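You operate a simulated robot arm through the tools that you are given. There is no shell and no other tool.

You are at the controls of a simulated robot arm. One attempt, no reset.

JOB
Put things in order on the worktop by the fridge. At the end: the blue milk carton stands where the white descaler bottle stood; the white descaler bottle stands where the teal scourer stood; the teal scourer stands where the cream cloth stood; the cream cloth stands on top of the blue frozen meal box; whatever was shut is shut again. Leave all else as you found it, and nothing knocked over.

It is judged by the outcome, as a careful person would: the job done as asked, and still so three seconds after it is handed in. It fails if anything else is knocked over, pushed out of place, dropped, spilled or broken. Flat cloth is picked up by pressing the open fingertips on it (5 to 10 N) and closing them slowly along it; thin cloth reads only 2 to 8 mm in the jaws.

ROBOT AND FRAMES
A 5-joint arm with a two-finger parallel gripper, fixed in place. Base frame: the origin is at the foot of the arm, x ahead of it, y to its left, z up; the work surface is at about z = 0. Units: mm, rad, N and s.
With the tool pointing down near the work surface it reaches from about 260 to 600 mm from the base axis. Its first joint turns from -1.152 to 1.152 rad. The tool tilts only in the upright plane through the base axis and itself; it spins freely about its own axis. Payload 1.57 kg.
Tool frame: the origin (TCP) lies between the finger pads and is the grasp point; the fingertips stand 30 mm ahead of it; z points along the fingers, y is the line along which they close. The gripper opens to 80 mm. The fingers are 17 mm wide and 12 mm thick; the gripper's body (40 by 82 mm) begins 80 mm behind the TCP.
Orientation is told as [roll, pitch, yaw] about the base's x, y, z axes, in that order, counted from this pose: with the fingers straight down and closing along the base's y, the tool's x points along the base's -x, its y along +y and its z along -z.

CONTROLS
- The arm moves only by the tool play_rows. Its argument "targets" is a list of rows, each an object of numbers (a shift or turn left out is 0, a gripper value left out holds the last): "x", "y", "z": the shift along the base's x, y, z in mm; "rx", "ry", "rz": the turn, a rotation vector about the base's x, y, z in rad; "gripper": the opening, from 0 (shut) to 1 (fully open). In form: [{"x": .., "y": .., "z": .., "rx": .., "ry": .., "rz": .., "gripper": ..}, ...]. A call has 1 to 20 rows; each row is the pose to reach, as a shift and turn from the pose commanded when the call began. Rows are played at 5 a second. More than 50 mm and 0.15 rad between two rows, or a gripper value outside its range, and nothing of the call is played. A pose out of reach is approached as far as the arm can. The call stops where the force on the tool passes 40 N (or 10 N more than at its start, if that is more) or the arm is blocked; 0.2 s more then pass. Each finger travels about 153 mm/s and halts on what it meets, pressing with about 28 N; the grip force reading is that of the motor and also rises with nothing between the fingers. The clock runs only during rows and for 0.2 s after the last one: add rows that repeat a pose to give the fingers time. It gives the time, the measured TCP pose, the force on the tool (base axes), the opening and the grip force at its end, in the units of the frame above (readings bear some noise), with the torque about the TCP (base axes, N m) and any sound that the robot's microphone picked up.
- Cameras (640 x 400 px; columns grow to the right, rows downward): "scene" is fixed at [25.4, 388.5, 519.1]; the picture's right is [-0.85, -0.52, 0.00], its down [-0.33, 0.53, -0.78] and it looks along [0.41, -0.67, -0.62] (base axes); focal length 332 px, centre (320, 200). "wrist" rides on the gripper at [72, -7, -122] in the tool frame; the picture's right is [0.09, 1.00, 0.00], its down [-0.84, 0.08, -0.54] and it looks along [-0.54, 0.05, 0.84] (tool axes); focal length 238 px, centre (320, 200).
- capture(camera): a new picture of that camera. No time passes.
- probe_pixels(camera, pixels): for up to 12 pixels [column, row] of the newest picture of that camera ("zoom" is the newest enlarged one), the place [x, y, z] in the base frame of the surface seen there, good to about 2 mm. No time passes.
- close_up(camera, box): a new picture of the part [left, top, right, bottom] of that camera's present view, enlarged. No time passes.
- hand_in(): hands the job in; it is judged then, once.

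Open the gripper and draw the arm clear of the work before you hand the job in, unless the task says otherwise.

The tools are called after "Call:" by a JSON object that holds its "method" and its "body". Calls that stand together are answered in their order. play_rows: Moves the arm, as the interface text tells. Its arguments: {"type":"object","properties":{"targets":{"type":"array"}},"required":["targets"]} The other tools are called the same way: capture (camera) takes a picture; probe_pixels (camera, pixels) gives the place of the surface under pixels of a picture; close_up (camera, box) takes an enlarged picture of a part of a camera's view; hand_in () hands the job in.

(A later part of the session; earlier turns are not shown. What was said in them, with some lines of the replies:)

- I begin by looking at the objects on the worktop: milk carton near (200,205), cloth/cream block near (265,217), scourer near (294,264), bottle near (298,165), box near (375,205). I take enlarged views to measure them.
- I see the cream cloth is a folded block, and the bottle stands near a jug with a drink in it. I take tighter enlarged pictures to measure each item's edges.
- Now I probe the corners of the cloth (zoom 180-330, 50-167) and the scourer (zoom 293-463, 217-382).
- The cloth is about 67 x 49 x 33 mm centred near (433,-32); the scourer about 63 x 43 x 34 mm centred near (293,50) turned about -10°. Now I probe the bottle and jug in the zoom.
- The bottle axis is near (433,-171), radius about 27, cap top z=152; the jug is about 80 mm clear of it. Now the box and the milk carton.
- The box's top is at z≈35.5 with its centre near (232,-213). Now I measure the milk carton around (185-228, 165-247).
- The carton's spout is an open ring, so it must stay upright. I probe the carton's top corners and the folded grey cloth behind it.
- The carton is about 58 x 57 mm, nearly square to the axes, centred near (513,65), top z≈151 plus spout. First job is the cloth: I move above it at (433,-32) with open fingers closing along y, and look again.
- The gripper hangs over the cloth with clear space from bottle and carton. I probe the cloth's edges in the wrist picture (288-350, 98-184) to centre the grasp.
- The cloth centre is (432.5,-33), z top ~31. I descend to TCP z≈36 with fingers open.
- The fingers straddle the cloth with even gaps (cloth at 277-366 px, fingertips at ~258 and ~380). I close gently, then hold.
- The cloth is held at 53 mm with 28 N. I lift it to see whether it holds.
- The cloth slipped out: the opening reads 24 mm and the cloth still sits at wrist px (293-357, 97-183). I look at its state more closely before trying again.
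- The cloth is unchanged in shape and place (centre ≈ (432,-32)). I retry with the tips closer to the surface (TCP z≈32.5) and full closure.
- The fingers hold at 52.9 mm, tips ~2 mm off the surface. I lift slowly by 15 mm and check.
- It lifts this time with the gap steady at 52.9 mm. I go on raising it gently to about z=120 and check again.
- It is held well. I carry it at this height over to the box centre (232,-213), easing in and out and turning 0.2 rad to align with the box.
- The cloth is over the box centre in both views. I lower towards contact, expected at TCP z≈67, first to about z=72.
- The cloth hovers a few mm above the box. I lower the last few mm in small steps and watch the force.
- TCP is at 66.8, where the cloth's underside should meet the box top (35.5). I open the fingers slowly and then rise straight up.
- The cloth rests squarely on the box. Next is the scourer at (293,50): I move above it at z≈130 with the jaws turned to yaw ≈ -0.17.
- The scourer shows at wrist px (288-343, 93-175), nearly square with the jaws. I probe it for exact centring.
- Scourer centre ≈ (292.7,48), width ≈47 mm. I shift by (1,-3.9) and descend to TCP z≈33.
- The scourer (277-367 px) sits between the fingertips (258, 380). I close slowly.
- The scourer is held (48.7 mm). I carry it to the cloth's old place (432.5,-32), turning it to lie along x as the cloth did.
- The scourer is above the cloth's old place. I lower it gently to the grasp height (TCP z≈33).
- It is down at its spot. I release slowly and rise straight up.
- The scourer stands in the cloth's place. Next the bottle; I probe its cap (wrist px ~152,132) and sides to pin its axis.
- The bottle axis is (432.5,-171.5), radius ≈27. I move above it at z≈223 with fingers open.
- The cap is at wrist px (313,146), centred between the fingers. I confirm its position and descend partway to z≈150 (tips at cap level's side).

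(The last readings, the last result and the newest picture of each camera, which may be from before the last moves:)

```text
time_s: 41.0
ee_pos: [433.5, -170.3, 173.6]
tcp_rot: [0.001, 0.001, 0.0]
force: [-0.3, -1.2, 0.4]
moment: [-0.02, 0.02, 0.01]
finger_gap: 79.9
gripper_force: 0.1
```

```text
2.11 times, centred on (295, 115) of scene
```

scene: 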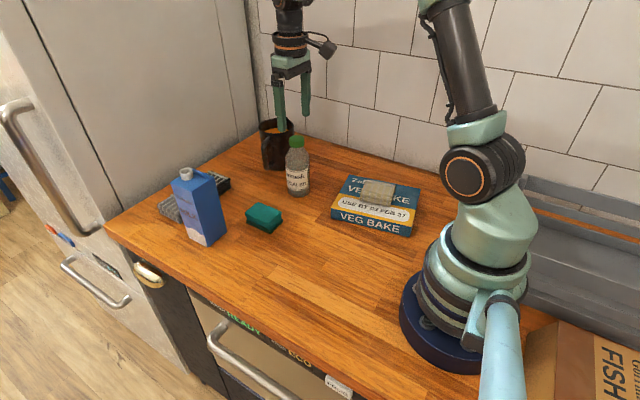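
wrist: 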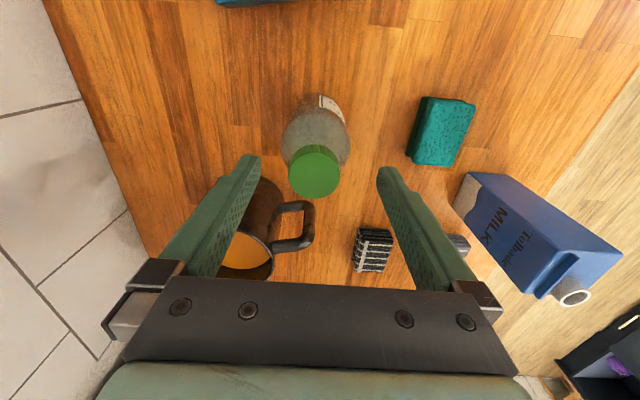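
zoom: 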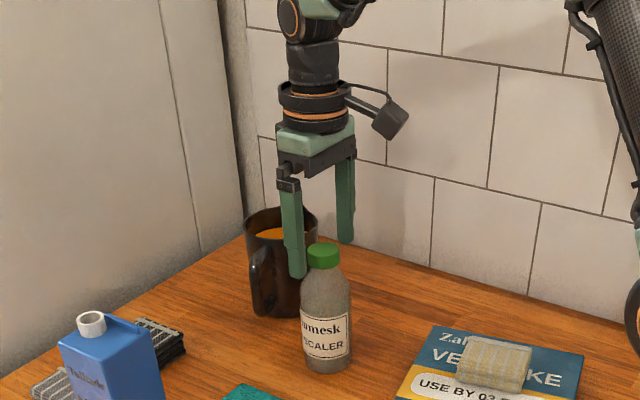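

Cap centre ≈ (432,-173); I shift 2 mm in -y and descend to TCP z≈86, where the body palm stays above the cap (152).

Call:
{"method": "play_rows", "body": {"targets": [{"x": -1, "y": -2, "z": -12, "gripper": 1}, {"x": -1, "y": -2, "z": -30, "gripper": 1}, {"x": -1, "y": -2, "z": -48, "gripper": 1}, {"x": -1, "y": -2, "z": -64, "gripper": 1}, {"x": -1, "y": -2, "z": -77, "gripper": 1}, {"x": -1, "y": -2, "z": -85, "gripper": 1}, {"x": -1, "y": -2, "z": -87, "gripper": 1}, {"x": -1, "y": -2, "z": -87, "gripper": 1}]}}

Call:
{"method": "capture", "body": {"camera": "wrist"}}

Call:
{"method": "close_up", "body": {"camera": "scene", "box": [230, 80, 360, 220]}}

```text
time_s: 42.8
ee_pos: [433.5, -173.8, 85.1]
tcp_rot: [-0.001, -0.001, 0.0]
force: [-0.4, 0.2, 0.0]
moment: [0.02, -0.01, 0.01]
finger_gap: 80.1
gripper_force: 0.1
```

```text
taken
```

wrist: 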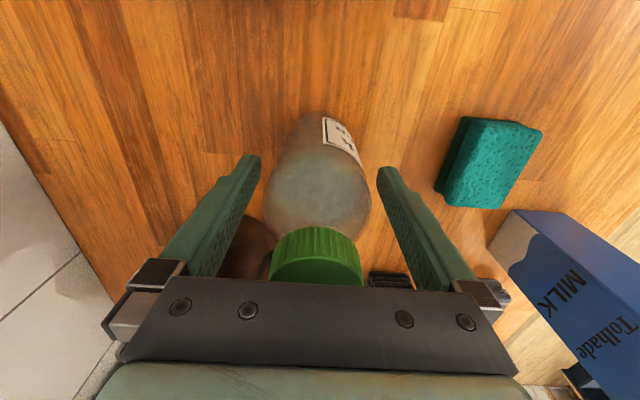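

```text
2.86 times, centred on (295, 150) of scene
```

zoom: 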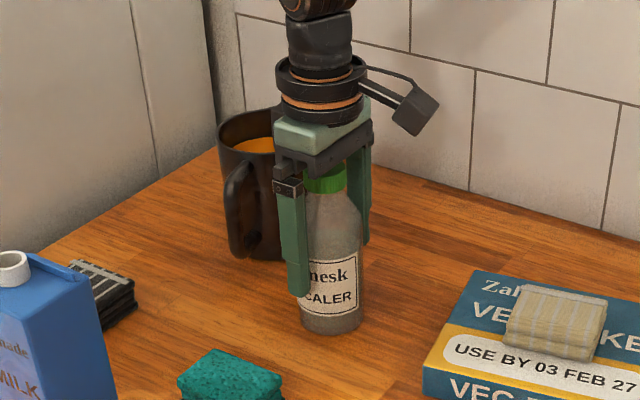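

The bottle (wrist 264-371 px) is centred between the fingers and the palm clears the cap. I close slowly.

Call:
{"method": "play_rows", "body": {"targets": [{"gripper": 0.85}, {"gripper": 0.76}, {"gripper": 0.7}, {"gripper": 0.64}, {"gripper": 0.5}, {"gripper": 0.2}, {"gripper": 0.0}, {"gripper": 0.0}, {"gripper": 0.0}, {"gripper": 0.0}]}}

Call:
{"method": "play_rows", "body": {"targets": [{"z": 2}, {"z": 4}, {"z": 7}, {"z": 11}, {"z": 15}, {"z": 15}]}}

Call:
{"method": "close_up", "body": {"camera": "scene", "box": [230, 80, 360, 220]}}

```text
time_s: 45.0
ee_pos: [432.0, -173.5, 86.4]
tcp_rot: [0.0, 0.0, 0.001]
force: [0.0, -0.5, 1.5]
moment: [-0.05, -0.02, -0.08]
finger_gap: 59.3
gripper_force: 27.8
```

```text
time_s: 46.4
ee_pos: [432.2, -172.5, 100.9]
tcp_rot: [0.001, -0.001, 0.001]
force: [0.2, -0.1, -3.3]
moment: [0.03, -0.01, 0.0]
finger_gap: 59.1
gripper_force: 28.3
```

```text
2.86 times, centred on (295, 150) of scene
```

zoom: 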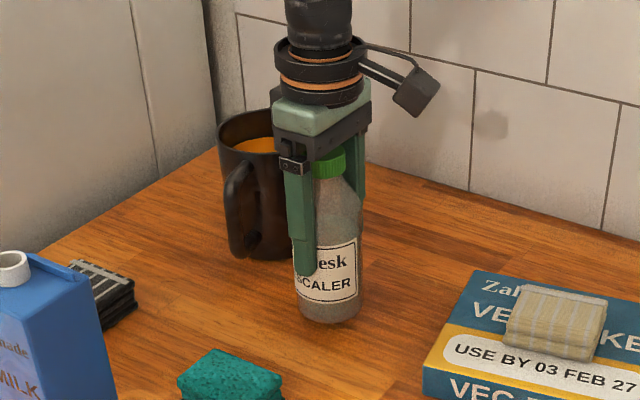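

The bottle is held upright (59 mm, 3.3 N weight). I raise it another 50 mm and carry it smoothly towards the scourer's old place (292.7,48).

Call:
{"method": "play_rows", "body": {"targets": [{"z": 4}, {"z": 12}, {"z": 22}, {"z": 33}, {"z": 43}, {"z": 49}, {"z": 50}]}}

Call:
{"method": "play_rows", "body": {"targets": [{"x": -2.8, "y": 4.4}, {"x": -9, "y": 14}, {"x": -18, "y": 28.5}, {"x": -29, "y": 46}, {"x": -41, "y": 65}, {"x": -53.5, "y": 85}, {"x": -66, "y": 105}, {"x": -78.5, "y": 125}, {"x": -91, "y": 144}, {"x": -102.5, "y": 162}, {"x": -113, "y": 179}, {"x": -122.5, "y": 194}, {"x": -130, "y": 206}, {"x": -135.5, "y": 214.5}, {"x": -138.5, "y": 219.5}, {"x": -139.5, "y": 221}, {"x": -139.5, "y": 221}]}}

Call:
{"method": "capture", "body": {"camera": "scene"}}

Call:
{"method": "capture", "body": {"camera": "wrist"}}

```text
time_s: 48.0
ee_pos: [431.7, -173.3, 151.3]
tcp_rot: [-0.001, 0.0, 0.0]
force: [-0.2, 0.2, -2.1]
moment: [-0.02, 0.05, 0.0]
finger_gap: 59.1
gripper_force: 27.9
```

```text
time_s: 51.6
ee_pos: [292.8, 47.0, 151.3]
tcp_rot: [0.001, -0.001, 0.002]
force: [-0.7, 0.4, -2.0]
moment: [-0.01, 0.05, 0.01]
finger_gap: 59.3
gripper_force: 28.4
```

```text
taken
```

scene: 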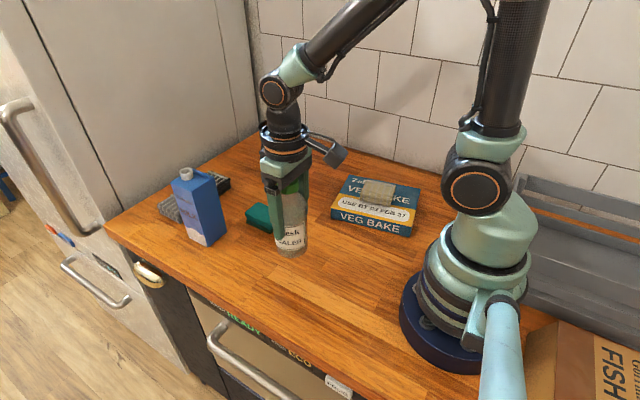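

```text
taken
```

wrist: 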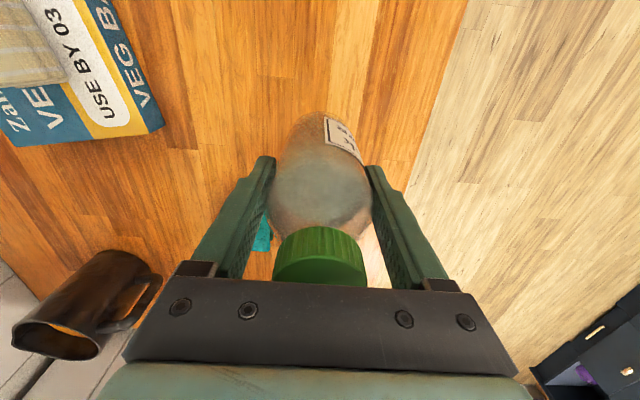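

The bottle hangs upright over the scourer's old place. I lower it gently by 65 mm back to the worktop.

Call:
{"method": "play_rows", "body": {"targets": [{"y": 0.5, "z": -4}, {"y": 0.5, "z": -12}, {"y": 0.5, "z": -22}, {"y": 0.5, "z": -33}, {"y": 0.5, "z": -43}, {"y": 0.5, "z": -51}, {"y": 0.5, "z": -57}, {"y": 0.5, "z": -61}, {"y": 0.5, "z": -63}, {"y": 0.5, "z": -64}, {"y": 0.5, "z": -64.5}, {"y": 0.5, "z": -64.5}]}}

Call:
{"method": "close_up", "body": {"camera": "scene", "box": [220, 130, 350, 290]}}

```text
time_s: 54.2
ee_pos: [291.2, 48.6, 86.8]
tcp_rot: [-0.001, 0.001, 0.0]
force: [-0.8, 0.2, -0.3]
moment: [0.0, -0.02, 0.02]
finger_gap: 59.1
gripper_force: 27.8
```

```text
2.50 times, centred on (285, 210) of scene
```

zoom: 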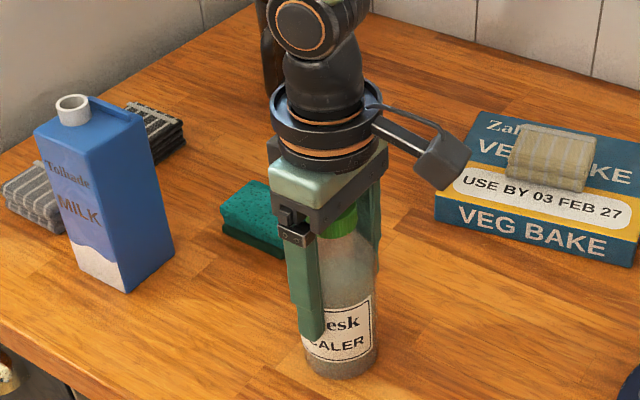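

The force has dropped to near zero, so the bottle has met the worktop. I open the fingers slowly and rise straight up clear of the cap.

Call:
{"method": "play_rows", "body": {"targets": [{"z": -0.5}, {"z": -0.5, "gripper": 0.72}, {"z": -0.5, "gripper": 0.76}, {"z": -0.5, "gripper": 0.82}, {"z": -0.5, "gripper": 0.9}, {"z": -0.5, "gripper": 1}, {"z": -0.5, "gripper": 1}]}}

Call:
{"method": "play_rows", "body": {"targets": [{"z": 5}, {"z": 18}, {"z": 38}, {"z": 62}, {"z": 90}, {"z": 118}, {"z": 135}, {"z": 135}]}}

Call:
{"method": "capture", "body": {"camera": "scene"}}

Call:
{"method": "capture", "body": {"camera": "wrist"}}

```text
time_s: 55.8
ee_pos: [292.4, 47.9, 85.8]
tcp_rot: [-0.001, 0.0, -0.001]
force: [0.3, 0.0, 0.6]
moment: [-0.01, -0.05, 0.02]
finger_gap: 79.8
gripper_force: 0.1
```

```text
time_s: 57.6
ee_pos: [290.2, 47.6, 219.9]
tcp_rot: [0.0, 0.002, -0.001]
force: [0.6, -0.6, -0.4]
moment: [0.0, 0.0, 0.02]
finger_gap: 79.8
gripper_force: 0.0
```

```text
taken
```

scene: 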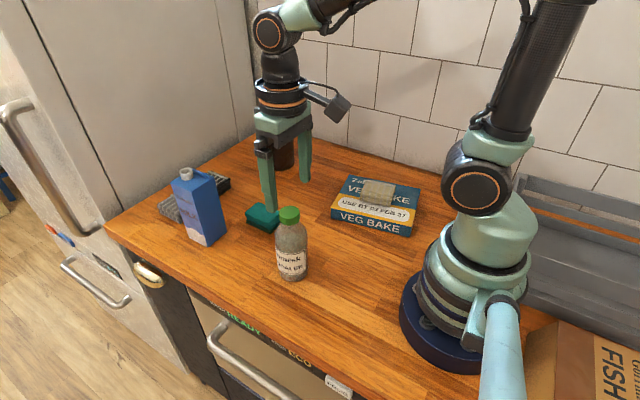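

```text
taken
```

wrist: 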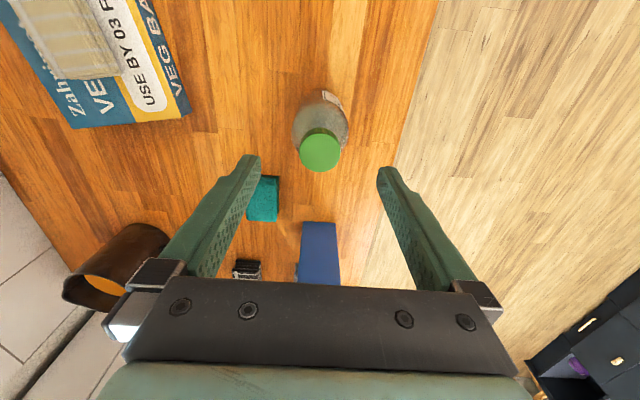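

The bottle stands upright in the scourer's place. Now I move over the milk carton at (513,65), z≈220.

Call:
{"method": "play_rows", "body": {"targets": [{"x": 8, "y": 0.6, "gripper": 1}, {"x": 30, "y": 2.3, "gripper": 1}, {"x": 62, "y": 5, "gripper": 1}, {"x": 98, "y": 8, "gripper": 1}, {"x": 134, "y": 11, "gripper": 1}, {"x": 168, "y": 13.5, "gripper": 1}, {"x": 198, "y": 15.6, "gripper": 1}, {"x": 216, "y": 17, "gripper": 1}, {"x": 221, "y": 17.5, "gripper": 1}, {"x": 221, "y": 17.5, "gripper": 1}]}}

Call:
{"method": "capture", "body": {"camera": "wrist"}}

Call:
{"method": "capture", "body": {"camera": "scene"}}

```text
time_s: 59.8
ee_pos: [513.0, 65.5, 219.7]
tcp_rot: [0.0, -0.002, 0.0]
force: [-0.2, 0.1, 0.6]
moment: [0.02, 0.02, -0.04]
finger_gap: 80.0
gripper_force: 0.1
```

```text
taken
```

wrist: 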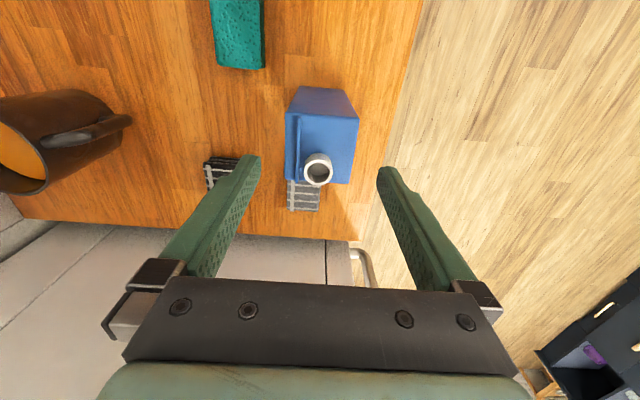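

```text
taken
```

scene: 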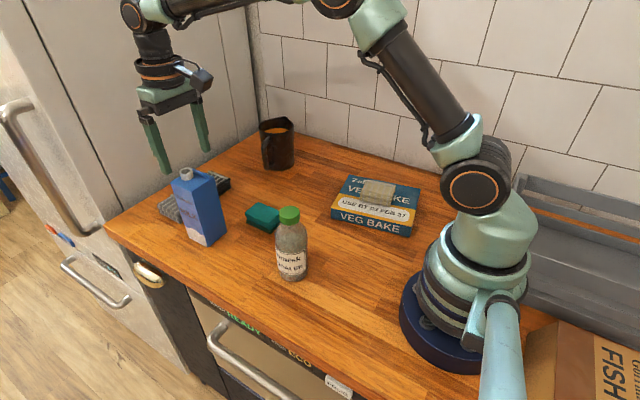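

The carton top shows at wrist px (286-358, 113-185) with the spout at (318,170). I probe its edges and the spout rim height.

Call:
{"method": "close_up", "body": {"camera": "wrist", "box": [260, 70, 380, 220]}}

Call:
{"method": "probe_pixels", "body": {"camera": "wrist", "pixels": [[289, 116], [356, 120], [288, 178], [348, 182], [288, 140], [354, 145], [304, 168], [332, 168], [318, 183], [318, 154], [319, 100], [297, 150]]}}

```text
2.67 times, centred on (320, 145) of wrist
```

zoom: 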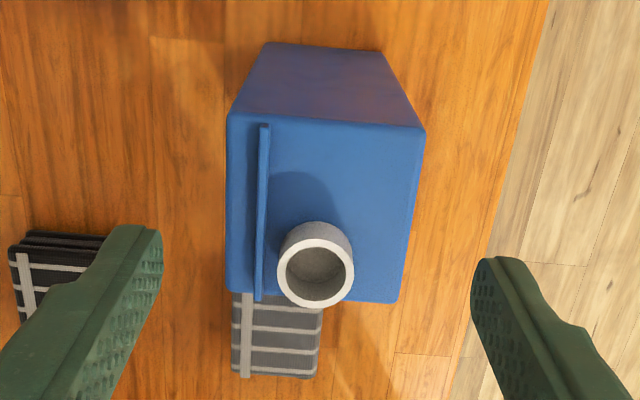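

```text
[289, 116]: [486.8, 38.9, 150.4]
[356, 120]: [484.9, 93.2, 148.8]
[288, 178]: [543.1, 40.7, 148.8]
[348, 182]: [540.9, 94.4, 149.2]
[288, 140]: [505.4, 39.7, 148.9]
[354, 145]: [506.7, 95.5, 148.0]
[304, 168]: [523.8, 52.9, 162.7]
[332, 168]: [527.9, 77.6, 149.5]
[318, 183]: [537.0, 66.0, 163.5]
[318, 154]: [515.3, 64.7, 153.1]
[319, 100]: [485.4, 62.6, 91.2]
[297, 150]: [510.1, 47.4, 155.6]
```

The carton spans x 485-543, y 38-96 (centre (514,67)), rim at z≈164. I shift (1,1.5), turn 0.025 and descend to TCP z≈96, leaving the palm ~12 mm above the rim.

Call:
{"method": "play_rows", "body": {"targets": [{"x": 1, "y": 1.5, "z": -10, "rz": 0.025, "gripper": 1}, {"x": 1, "y": 1.5, "z": -28, "rz": 0.025, "gripper": 1}, {"x": 1, "y": 1.5, "z": -45, "rz": 0.025, "gripper": 1}, {"x": 1, "y": 1.5, "z": -50, "rz": 0.025, "gripper": 1}, {"x": 1, "y": 1.5, "z": -50, "rz": 0.025, "gripper": 1}]}}

Call:
{"method": "capture", "body": {"camera": "wrist"}}

Call:
{"method": "close_up", "body": {"camera": "scene", "box": [110, 60, 270, 260]}}

```text
time_s: 61.0
ee_pos: [513.5, 67.3, 172.1]
tcp_rot: [-0.001, 0.002, 0.025]
force: [0.8, 0.6, -0.7]
moment: [-0.03, 0.01, 0.0]
finger_gap: 79.9
gripper_force: 0.1
```

```text
taken
```

wrist: 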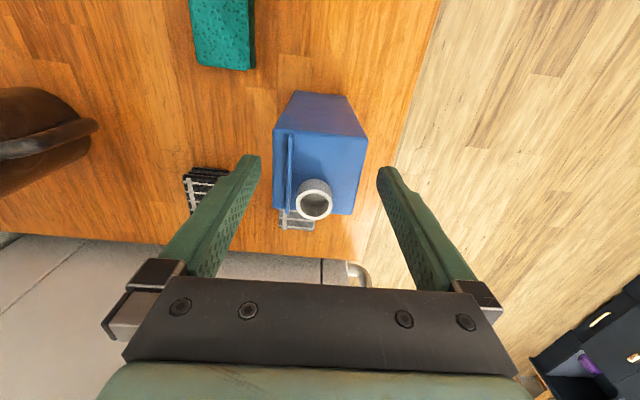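

```text
2.00 times, centred on (190, 160) of scene
```

zoom: 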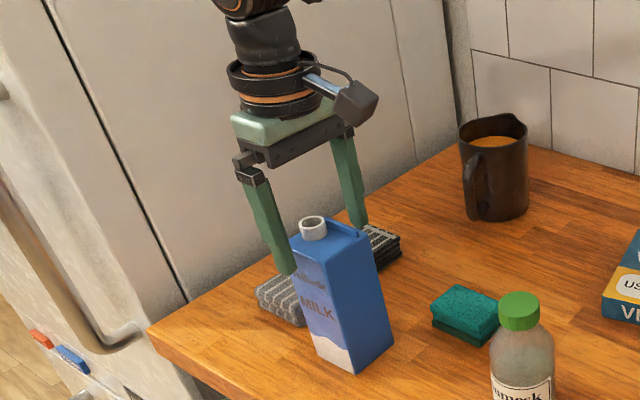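

The carton lies between the fingertips (273-367 px vs 258 and 380). I continue down to TCP z≈96.

Call:
{"method": "play_rows", "body": {"targets": [{"z": -10, "gripper": 1}, {"z": -25, "gripper": 1}, {"z": -42, "gripper": 1}, {"z": -57, "gripper": 1}, {"z": -68, "gripper": 1}, {"z": -74, "gripper": 1}, {"z": -74, "gripper": 1}]}}

Call:
{"method": "capture", "body": {"camera": "wrist"}}

Call:
{"method": "close_up", "body": {"camera": "scene", "box": [110, 60, 270, 260]}}

```text
time_s: 62.6
ee_pos: [514.7, 65.9, 96.7]
tcp_rot: [0.001, 0.001, 0.024]
force: [0.3, 0.3, -0.4]
moment: [0.03, 0.0, 0.02]
finger_gap: 79.9
gripper_force: 0.0
```

```text
taken
```

wrist: 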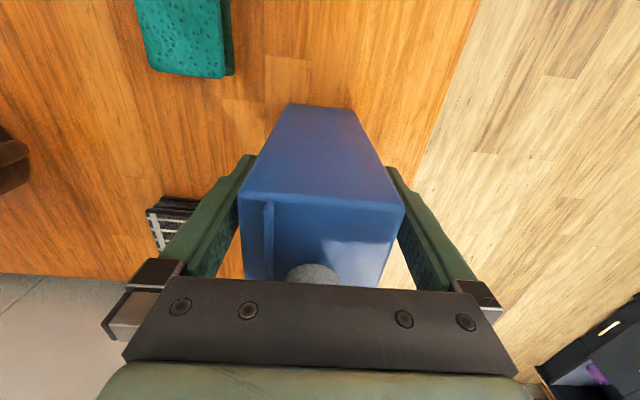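

```text
2.00 times, centred on (190, 160) of scene
```

zoom: 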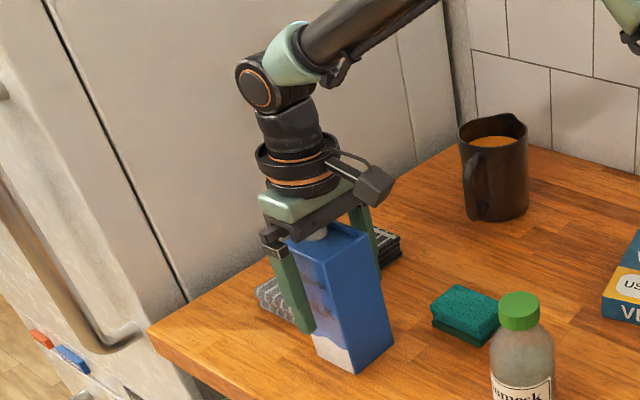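

The carton is centred between the fingers and the palm clears the spout. I close slowly on it and lift 15 mm as a test.

Call:
{"method": "play_rows", "body": {"targets": [{"gripper": 0.9}, {"gripper": 0.82}, {"gripper": 0.77}, {"gripper": 0.73}, {"gripper": 0.68}, {"gripper": 0.5}, {"gripper": 0.2}, {"gripper": 0.0}, {"gripper": 0.0}, {"gripper": 0.0}, {"gripper": 0.0}]}}

Call:
{"method": "play_rows", "body": {"targets": [{"z": 1.5}, {"z": 3}, {"z": 5}, {"z": 8}, {"z": 11}, {"z": 14}, {"z": 15}, {"z": 15}]}}

Call:
{"method": "close_up", "body": {"camera": "scene", "box": [110, 60, 270, 260]}}

```text
time_s: 65.0
ee_pos: [514.3, 67.1, 98.0]
tcp_rot: [0.0, 0.0, 0.024]
force: [1.4, -0.5, 0.9]
moment: [-0.03, -0.06, -0.05]
finger_gap: 60.1
gripper_force: 28.1
```

```text
time_s: 66.8
ee_pos: [514.6, 65.9, 111.9]
tcp_rot: [-0.001, -0.001, 0.023]
force: [-0.1, -0.8, -3.7]
moment: [0.0, 0.0, -0.02]
finger_gap: 60.0
gripper_force: 28.0
```

```text
2.00 times, centred on (190, 160) of scene
```

zoom: 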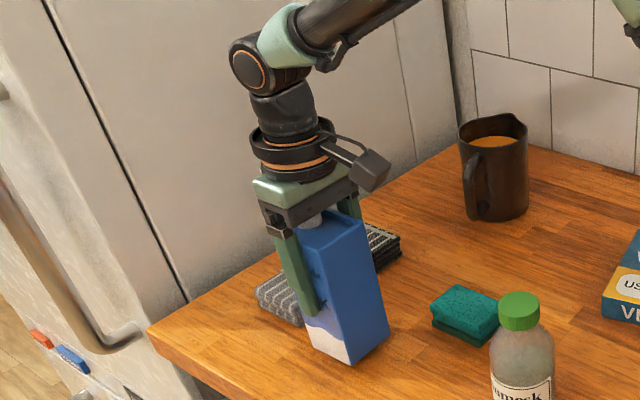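

The carton is held upright (60 mm, ~3.7 N). I raise it 45 mm more, then carry it gently to the bottle's old place (432.5,-173.5).

Call:
{"method": "play_rows", "body": {"targets": [{"z": 2}, {"z": 6}, {"z": 12}, {"z": 19}, {"z": 26}, {"z": 33}, {"z": 39}, {"z": 43}, {"z": 45}, {"z": 45}]}}

Call:
{"method": "play_rows", "body": {"targets": [{"x": -0.8, "y": -2.4}, {"x": -3, "y": -9}, {"x": -6.5, "y": -19}, {"x": -11, "y": -32}, {"x": -16, "y": -47}, {"x": -21.5, "y": -63}, {"x": -27.5, "y": -81}, {"x": -34, "y": -100}, {"x": -40.5, "y": -119.5}, {"x": -47, "y": -139}, {"x": -53.5, "y": -158}, {"x": -59.5, "y": -176}, {"x": -65, "y": -192}, {"x": -70, "y": -207}, {"x": -74.5, "y": -220}, {"x": -78, "y": -230}, {"x": -80.5, "y": -237.5}, {"x": -81.7, "y": -240.7}, {"x": -82, "y": -241.5}, {"x": -82, "y": -241.5}]}}

Call:
{"method": "capture", "body": {"camera": "scene"}}

Call:
{"method": "capture", "body": {"camera": "wrist"}}

```text
time_s: 69.0
ee_pos: [515.1, 67.3, 156.2]
tcp_rot: [-0.001, 0.0, 0.024]
force: [0.3, 1.0, -4.3]
moment: [-0.04, 0.02, 0.01]
finger_gap: 59.8
gripper_force: 27.6
```

```text
time_s: 73.2
ee_pos: [431.1, -174.0, 156.9]
tcp_rot: [0.0, 0.0, 0.024]
force: [0.3, 0.7, -3.6]
moment: [0.02, 0.0, -0.01]
finger_gap: 59.8
gripper_force: 27.8
```

```text
taken
```

scene: 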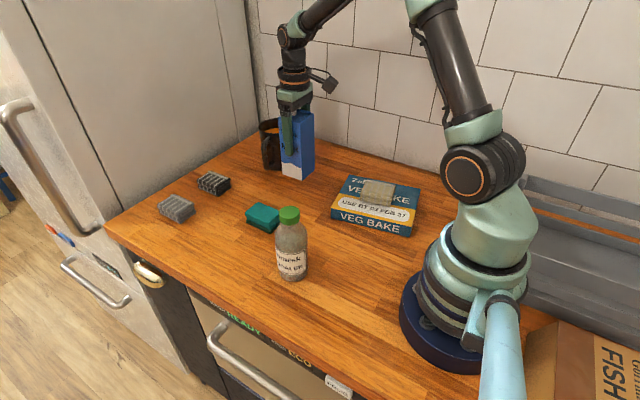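

```text
taken
```

wrist: 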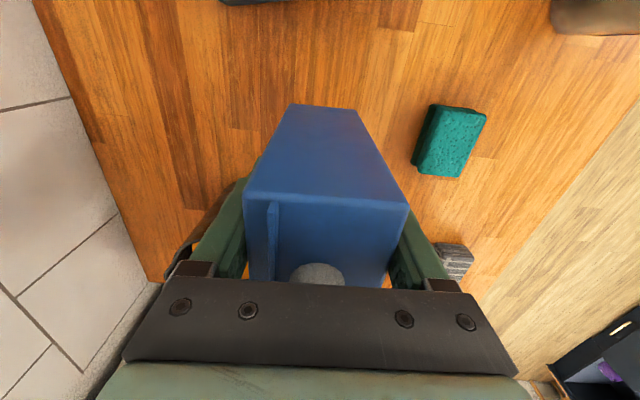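

The carton hangs over the bottle's old place, clear of the jug. I lower it gently by 60 mm.

Call:
{"method": "play_rows", "body": {"targets": [{"x": 0.5, "z": -2}, {"x": 0.5, "z": -7}, {"x": 0.5, "z": -14}, {"x": 0.5, "z": -22}, {"x": 0.5, "z": -30}, {"x": 0.5, "z": -38}, {"x": 0.5, "z": -45}, {"x": 0.5, "z": -51}, {"x": 0.5, "z": -55}, {"x": 0.5, "z": -57.5}, {"x": 0.5, "z": -59}, {"x": 0.5, "z": -59.6}, {"x": 0.5, "z": -59.6}]}}

Call:
{"method": "close_up", "body": {"camera": "scene", "box": [220, 60, 360, 210]}}

```text
time_s: 76.0
ee_pos: [432.2, -174.5, 96.2]
tcp_rot: [-0.001, 0.001, 0.026]
force: [-1.0, 0.0, -2.9]
moment: [-0.03, -0.01, -0.01]
finger_gap: 59.8
gripper_force: 27.8
```

```text
2.67 times, centred on (290, 135) of scene
```

zoom: 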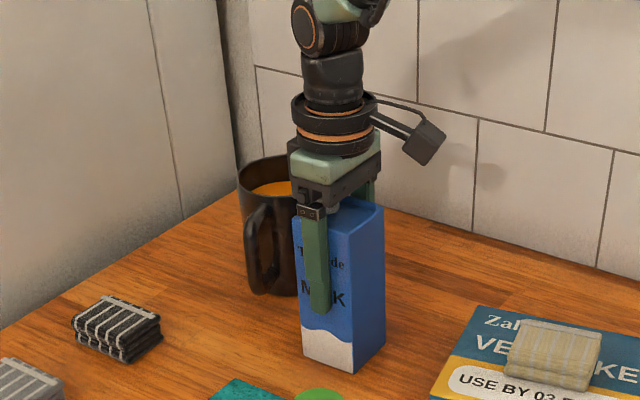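

The force still reads -2.9 N, so the carton hangs a hair above the worktop. I lower in tiny steps until the weight comes off.

Call:
{"method": "play_rows", "body": {"targets": [{"z": -0.3}, {"z": -0.6}, {"z": -0.9}, {"z": -0.9}]}}

```text
time_s: 77.0
ee_pos: [433.0, -175.2, 97.5]
tcp_rot: [0.001, 0.001, 0.028]
force: [-5.0, 4.2, 19.8]
moment: [0.41, 0.5, -0.11]
finger_gap: 59.8
gripper_force: 28.0
```

Contact is firm now (19.8 N). I ease back up 0.5 mm to relieve it, then open slowly.

Call:
{"method": "play_rows", "body": {"targets": [{"z": 0.3}, {"z": 0.5}, {"z": 0.5}]}}

```text
time_s: 77.8
ee_pos: [432.8, -175.0, 96.7]
tcp_rot: [0.0, -0.001, 0.024]
force: [-5.2, 1.4, 19.2]
moment: [0.25, 0.62, 0.07]
finger_gap: 60.0
gripper_force: 28.2
```

Still 19 N; I raise another 0.6 mm before releasing.

Call:
{"method": "play_rows", "body": {"targets": [{"z": 0.4}, {"z": 0.8}, {"z": 0.8}]}}

Call:
{"method": "close_up", "body": {"camera": "scene", "box": [220, 60, 360, 210]}}

```text
time_s: 78.6
ee_pos: [433.0, -174.4, 96.9]
tcp_rot: [-0.001, 0.0, 0.024]
force: [-7.9, 0.4, 12.0]
moment: [-0.12, 0.18, -0.01]
finger_gap: 60.0
gripper_force: 27.7
```

```text
2.67 times, centred on (290, 135) of scene
```

zoom: 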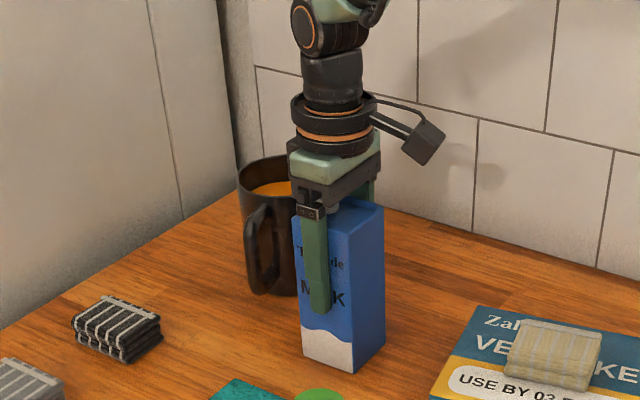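

Force is falling (12 N). One more 0.4 mm up, then a slow release.

Call:
{"method": "play_rows", "body": {"targets": [{"z": 0.3}, {"z": 0.5}, {"z": 0.5}]}}

```text
time_s: 79.4
ee_pos: [433.8, -175.9, 96.9]
tcp_rot: [0.0, 0.002, 0.023]
force: [0.7, -0.5, -3.3]
moment: [0.0, 0.04, 0.04]
finger_gap: 59.9
gripper_force: 27.5
```

The weight hangs again (-3.3 N), ~1 mm above contact. I lower 1.0 mm to just touch, then open the fingers slowly.

Call:
{"method": "play_rows", "body": {"targets": [{"z": -0.4}, {"z": -0.8}, {"z": -1.1}, {"z": -1.1}]}}

```text
time_s: 80.4
ee_pos: [433.1, -174.4, 95.9]
tcp_rot: [-0.001, 0.001, 0.024]
force: [-1.4, 0.6, -0.8]
moment: [0.02, 0.03, 0.0]
finger_gap: 59.8
gripper_force: 28.0
```

The force is now near zero (-0.8 N): just touching. I open slowly and evenly.

Call:
{"method": "play_rows", "body": {"targets": [{"gripper": 0.74}, {"gripper": 0.76}, {"gripper": 0.8}, {"gripper": 0.86}, {"gripper": 0.93}, {"gripper": 1}, {"gripper": 1}]}}

Call:
{"method": "capture", "body": {"camera": "wrist"}}

Call:
{"method": "close_up", "body": {"camera": "scene", "box": [220, 60, 360, 210]}}

```text
time_s: 82.0
ee_pos: [433.6, -175.1, 96.9]
tcp_rot: [0.0, -0.001, 0.024]
force: [0.4, -0.1, -0.1]
moment: [0.0, -0.01, -0.01]
finger_gap: 80.1
gripper_force: 0.0
```

```text
taken
```

wrist: 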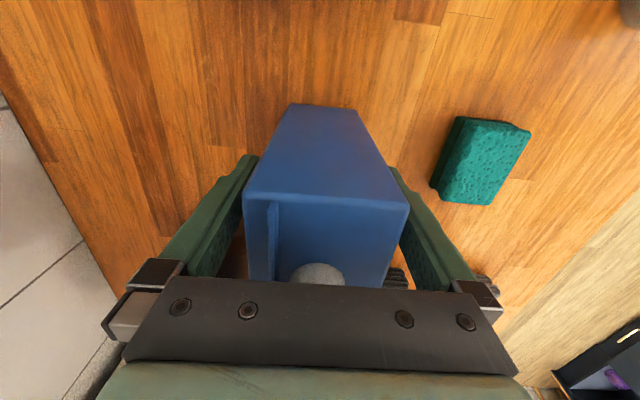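

```text
2.67 times, centred on (290, 135) of scene
```

zoom: 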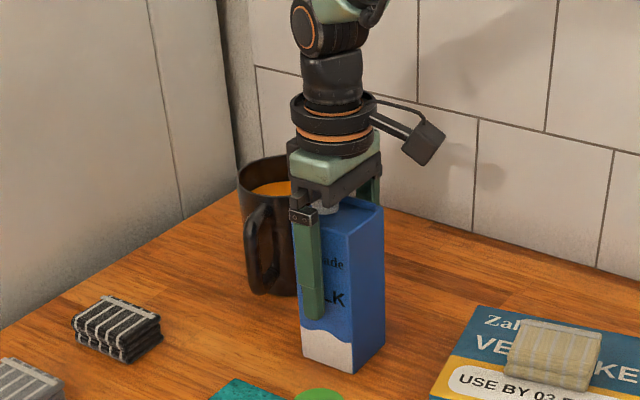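

The carton stands free between the open fingers. I rise straight up well clear of the spout.

Call:
{"method": "play_rows", "body": {"targets": [{"z": 5}, {"z": 15}, {"z": 30}, {"z": 50}, {"z": 75}, {"z": 105}, {"z": 135}, {"z": 155}, {"z": 155}]}}

Call:
{"method": "capture", "body": {"camera": "scene"}}

Call:
{"method": "capture", "body": {"camera": "wrist"}}

```text
time_s: 84.0
ee_pos: [433.6, -173.3, 250.6]
tcp_rot: [-0.001, 0.0, 0.025]
force: [-0.5, -0.2, -0.5]
moment: [0.0, -0.03, 0.05]
finger_gap: 79.9
gripper_force: 0.0
```

```text
taken
```

scene: 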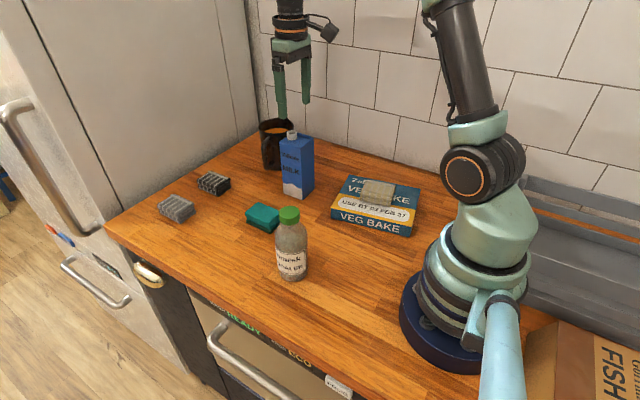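

```text
taken
```

wrist: 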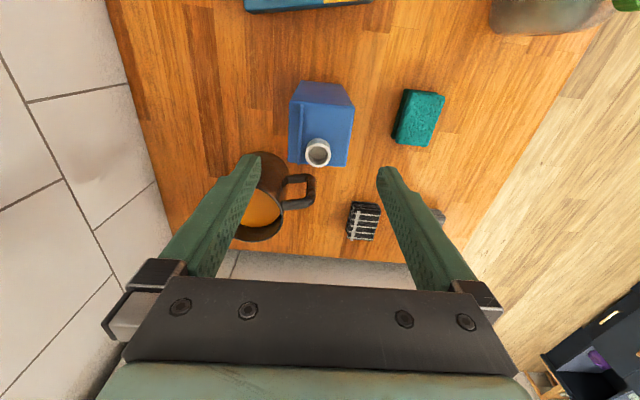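

All four items stand in their places. I draw the arm back towards its starting pose, clear of the work, then verify positions.

Call:
{"method": "play_rows", "body": {"targets": [{"y": 10, "z": 2}, {"y": 35, "z": 5}, {"y": 70, "z": 8}, {"y": 110, "z": 10}, {"y": 150, "z": 10}, {"y": 180, "z": 10}, {"y": 193, "z": 10}, {"x": 2, "y": 193, "z": 10, "rz": -0.025}]}}

Call:
{"method": "capture", "body": {"camera": "scene"}}

Call:
{"method": "capture", "body": {"camera": "wrist"}}

Call:
{"method": "probe_pixels", "body": {"camera": "scene", "pixels": [[352, 176], [333, 207], [410, 224], [377, 190], [289, 213], [290, 255], [264, 212], [263, 226], [302, 140], [298, 175], [214, 182], [176, 206]]}}

```text
time_s: 85.8
ee_pos: [435.1, 17.1, 262.4]
tcp_rot: [0.002, 0.002, 0.0]
force: [0.6, -0.4, 0.1]
moment: [-0.01, -0.03, 0.01]
finger_gap: 80.0
gripper_force: 0.0
```

```text
taken
```

scene: 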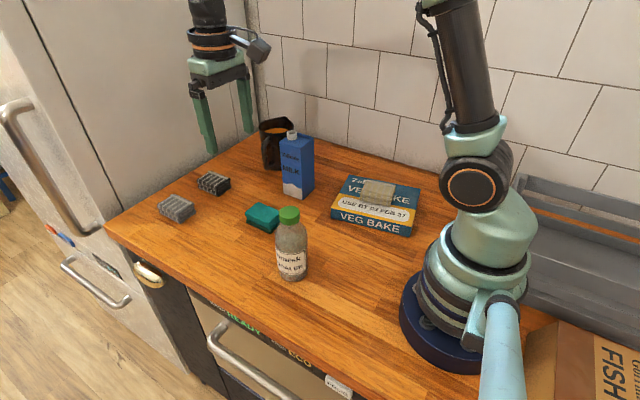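

```text
taken
```

wrist: 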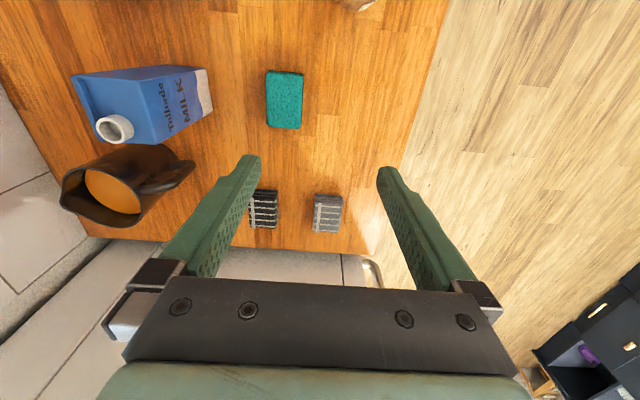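

```text
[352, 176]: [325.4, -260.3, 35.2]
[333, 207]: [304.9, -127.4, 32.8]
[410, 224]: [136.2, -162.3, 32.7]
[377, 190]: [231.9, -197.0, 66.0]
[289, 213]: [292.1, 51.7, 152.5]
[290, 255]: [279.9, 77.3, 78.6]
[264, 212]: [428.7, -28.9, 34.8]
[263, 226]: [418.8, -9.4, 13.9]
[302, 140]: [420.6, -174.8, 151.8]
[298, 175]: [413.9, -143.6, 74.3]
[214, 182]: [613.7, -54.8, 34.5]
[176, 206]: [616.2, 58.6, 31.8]
```

All checks agree: the carton is at ~(432,-174), the bottle at ~(292,48), the scourer at ~(432,-32) and the cloth on the box top at z≈66. The box, jug and dark/grey cloths are unmoved, nothing was opened, and the arm is clear with the gripper open. I hand in.

Call:
{"method": "hand_in", "body": {}}

```text
The job is handed in.
```

The job is handed in, and every item you asked me to move is in its new place. The final pictures and position checks before handing in showed:

| Item | Now stands | Measured position (x, y in mm) |
|---|---|---|
| Blue milk carton | where the descaler bottle stood | about (432, -174), upright |
| White descaler bottle | where the scourer stood | about (292, 48), upright |
| Teal scourer | where the cream cloth stood | about (432, -32) |
| Cream cloth | on top of the blue frozen meal box | near the centre of the box |

- **Cloth:** my first try at the cream cloth slipped and left it within a few mm of its spot. The second grip held.
- **Milk:** the carton's spout looked open, so I kept it upright and moved it slowly. I pressed it onto the worktop with about 20 N for a moment while setting it down, then eased off before letting go.
- **Everything else:** the meal box measured within about 3 mm of where it was. The jug and the two folded cloths at the back looked unmoved in the pictures. I opened nothing, so there was nothing to shut again.

The arm is clear of the work with the gripper open.
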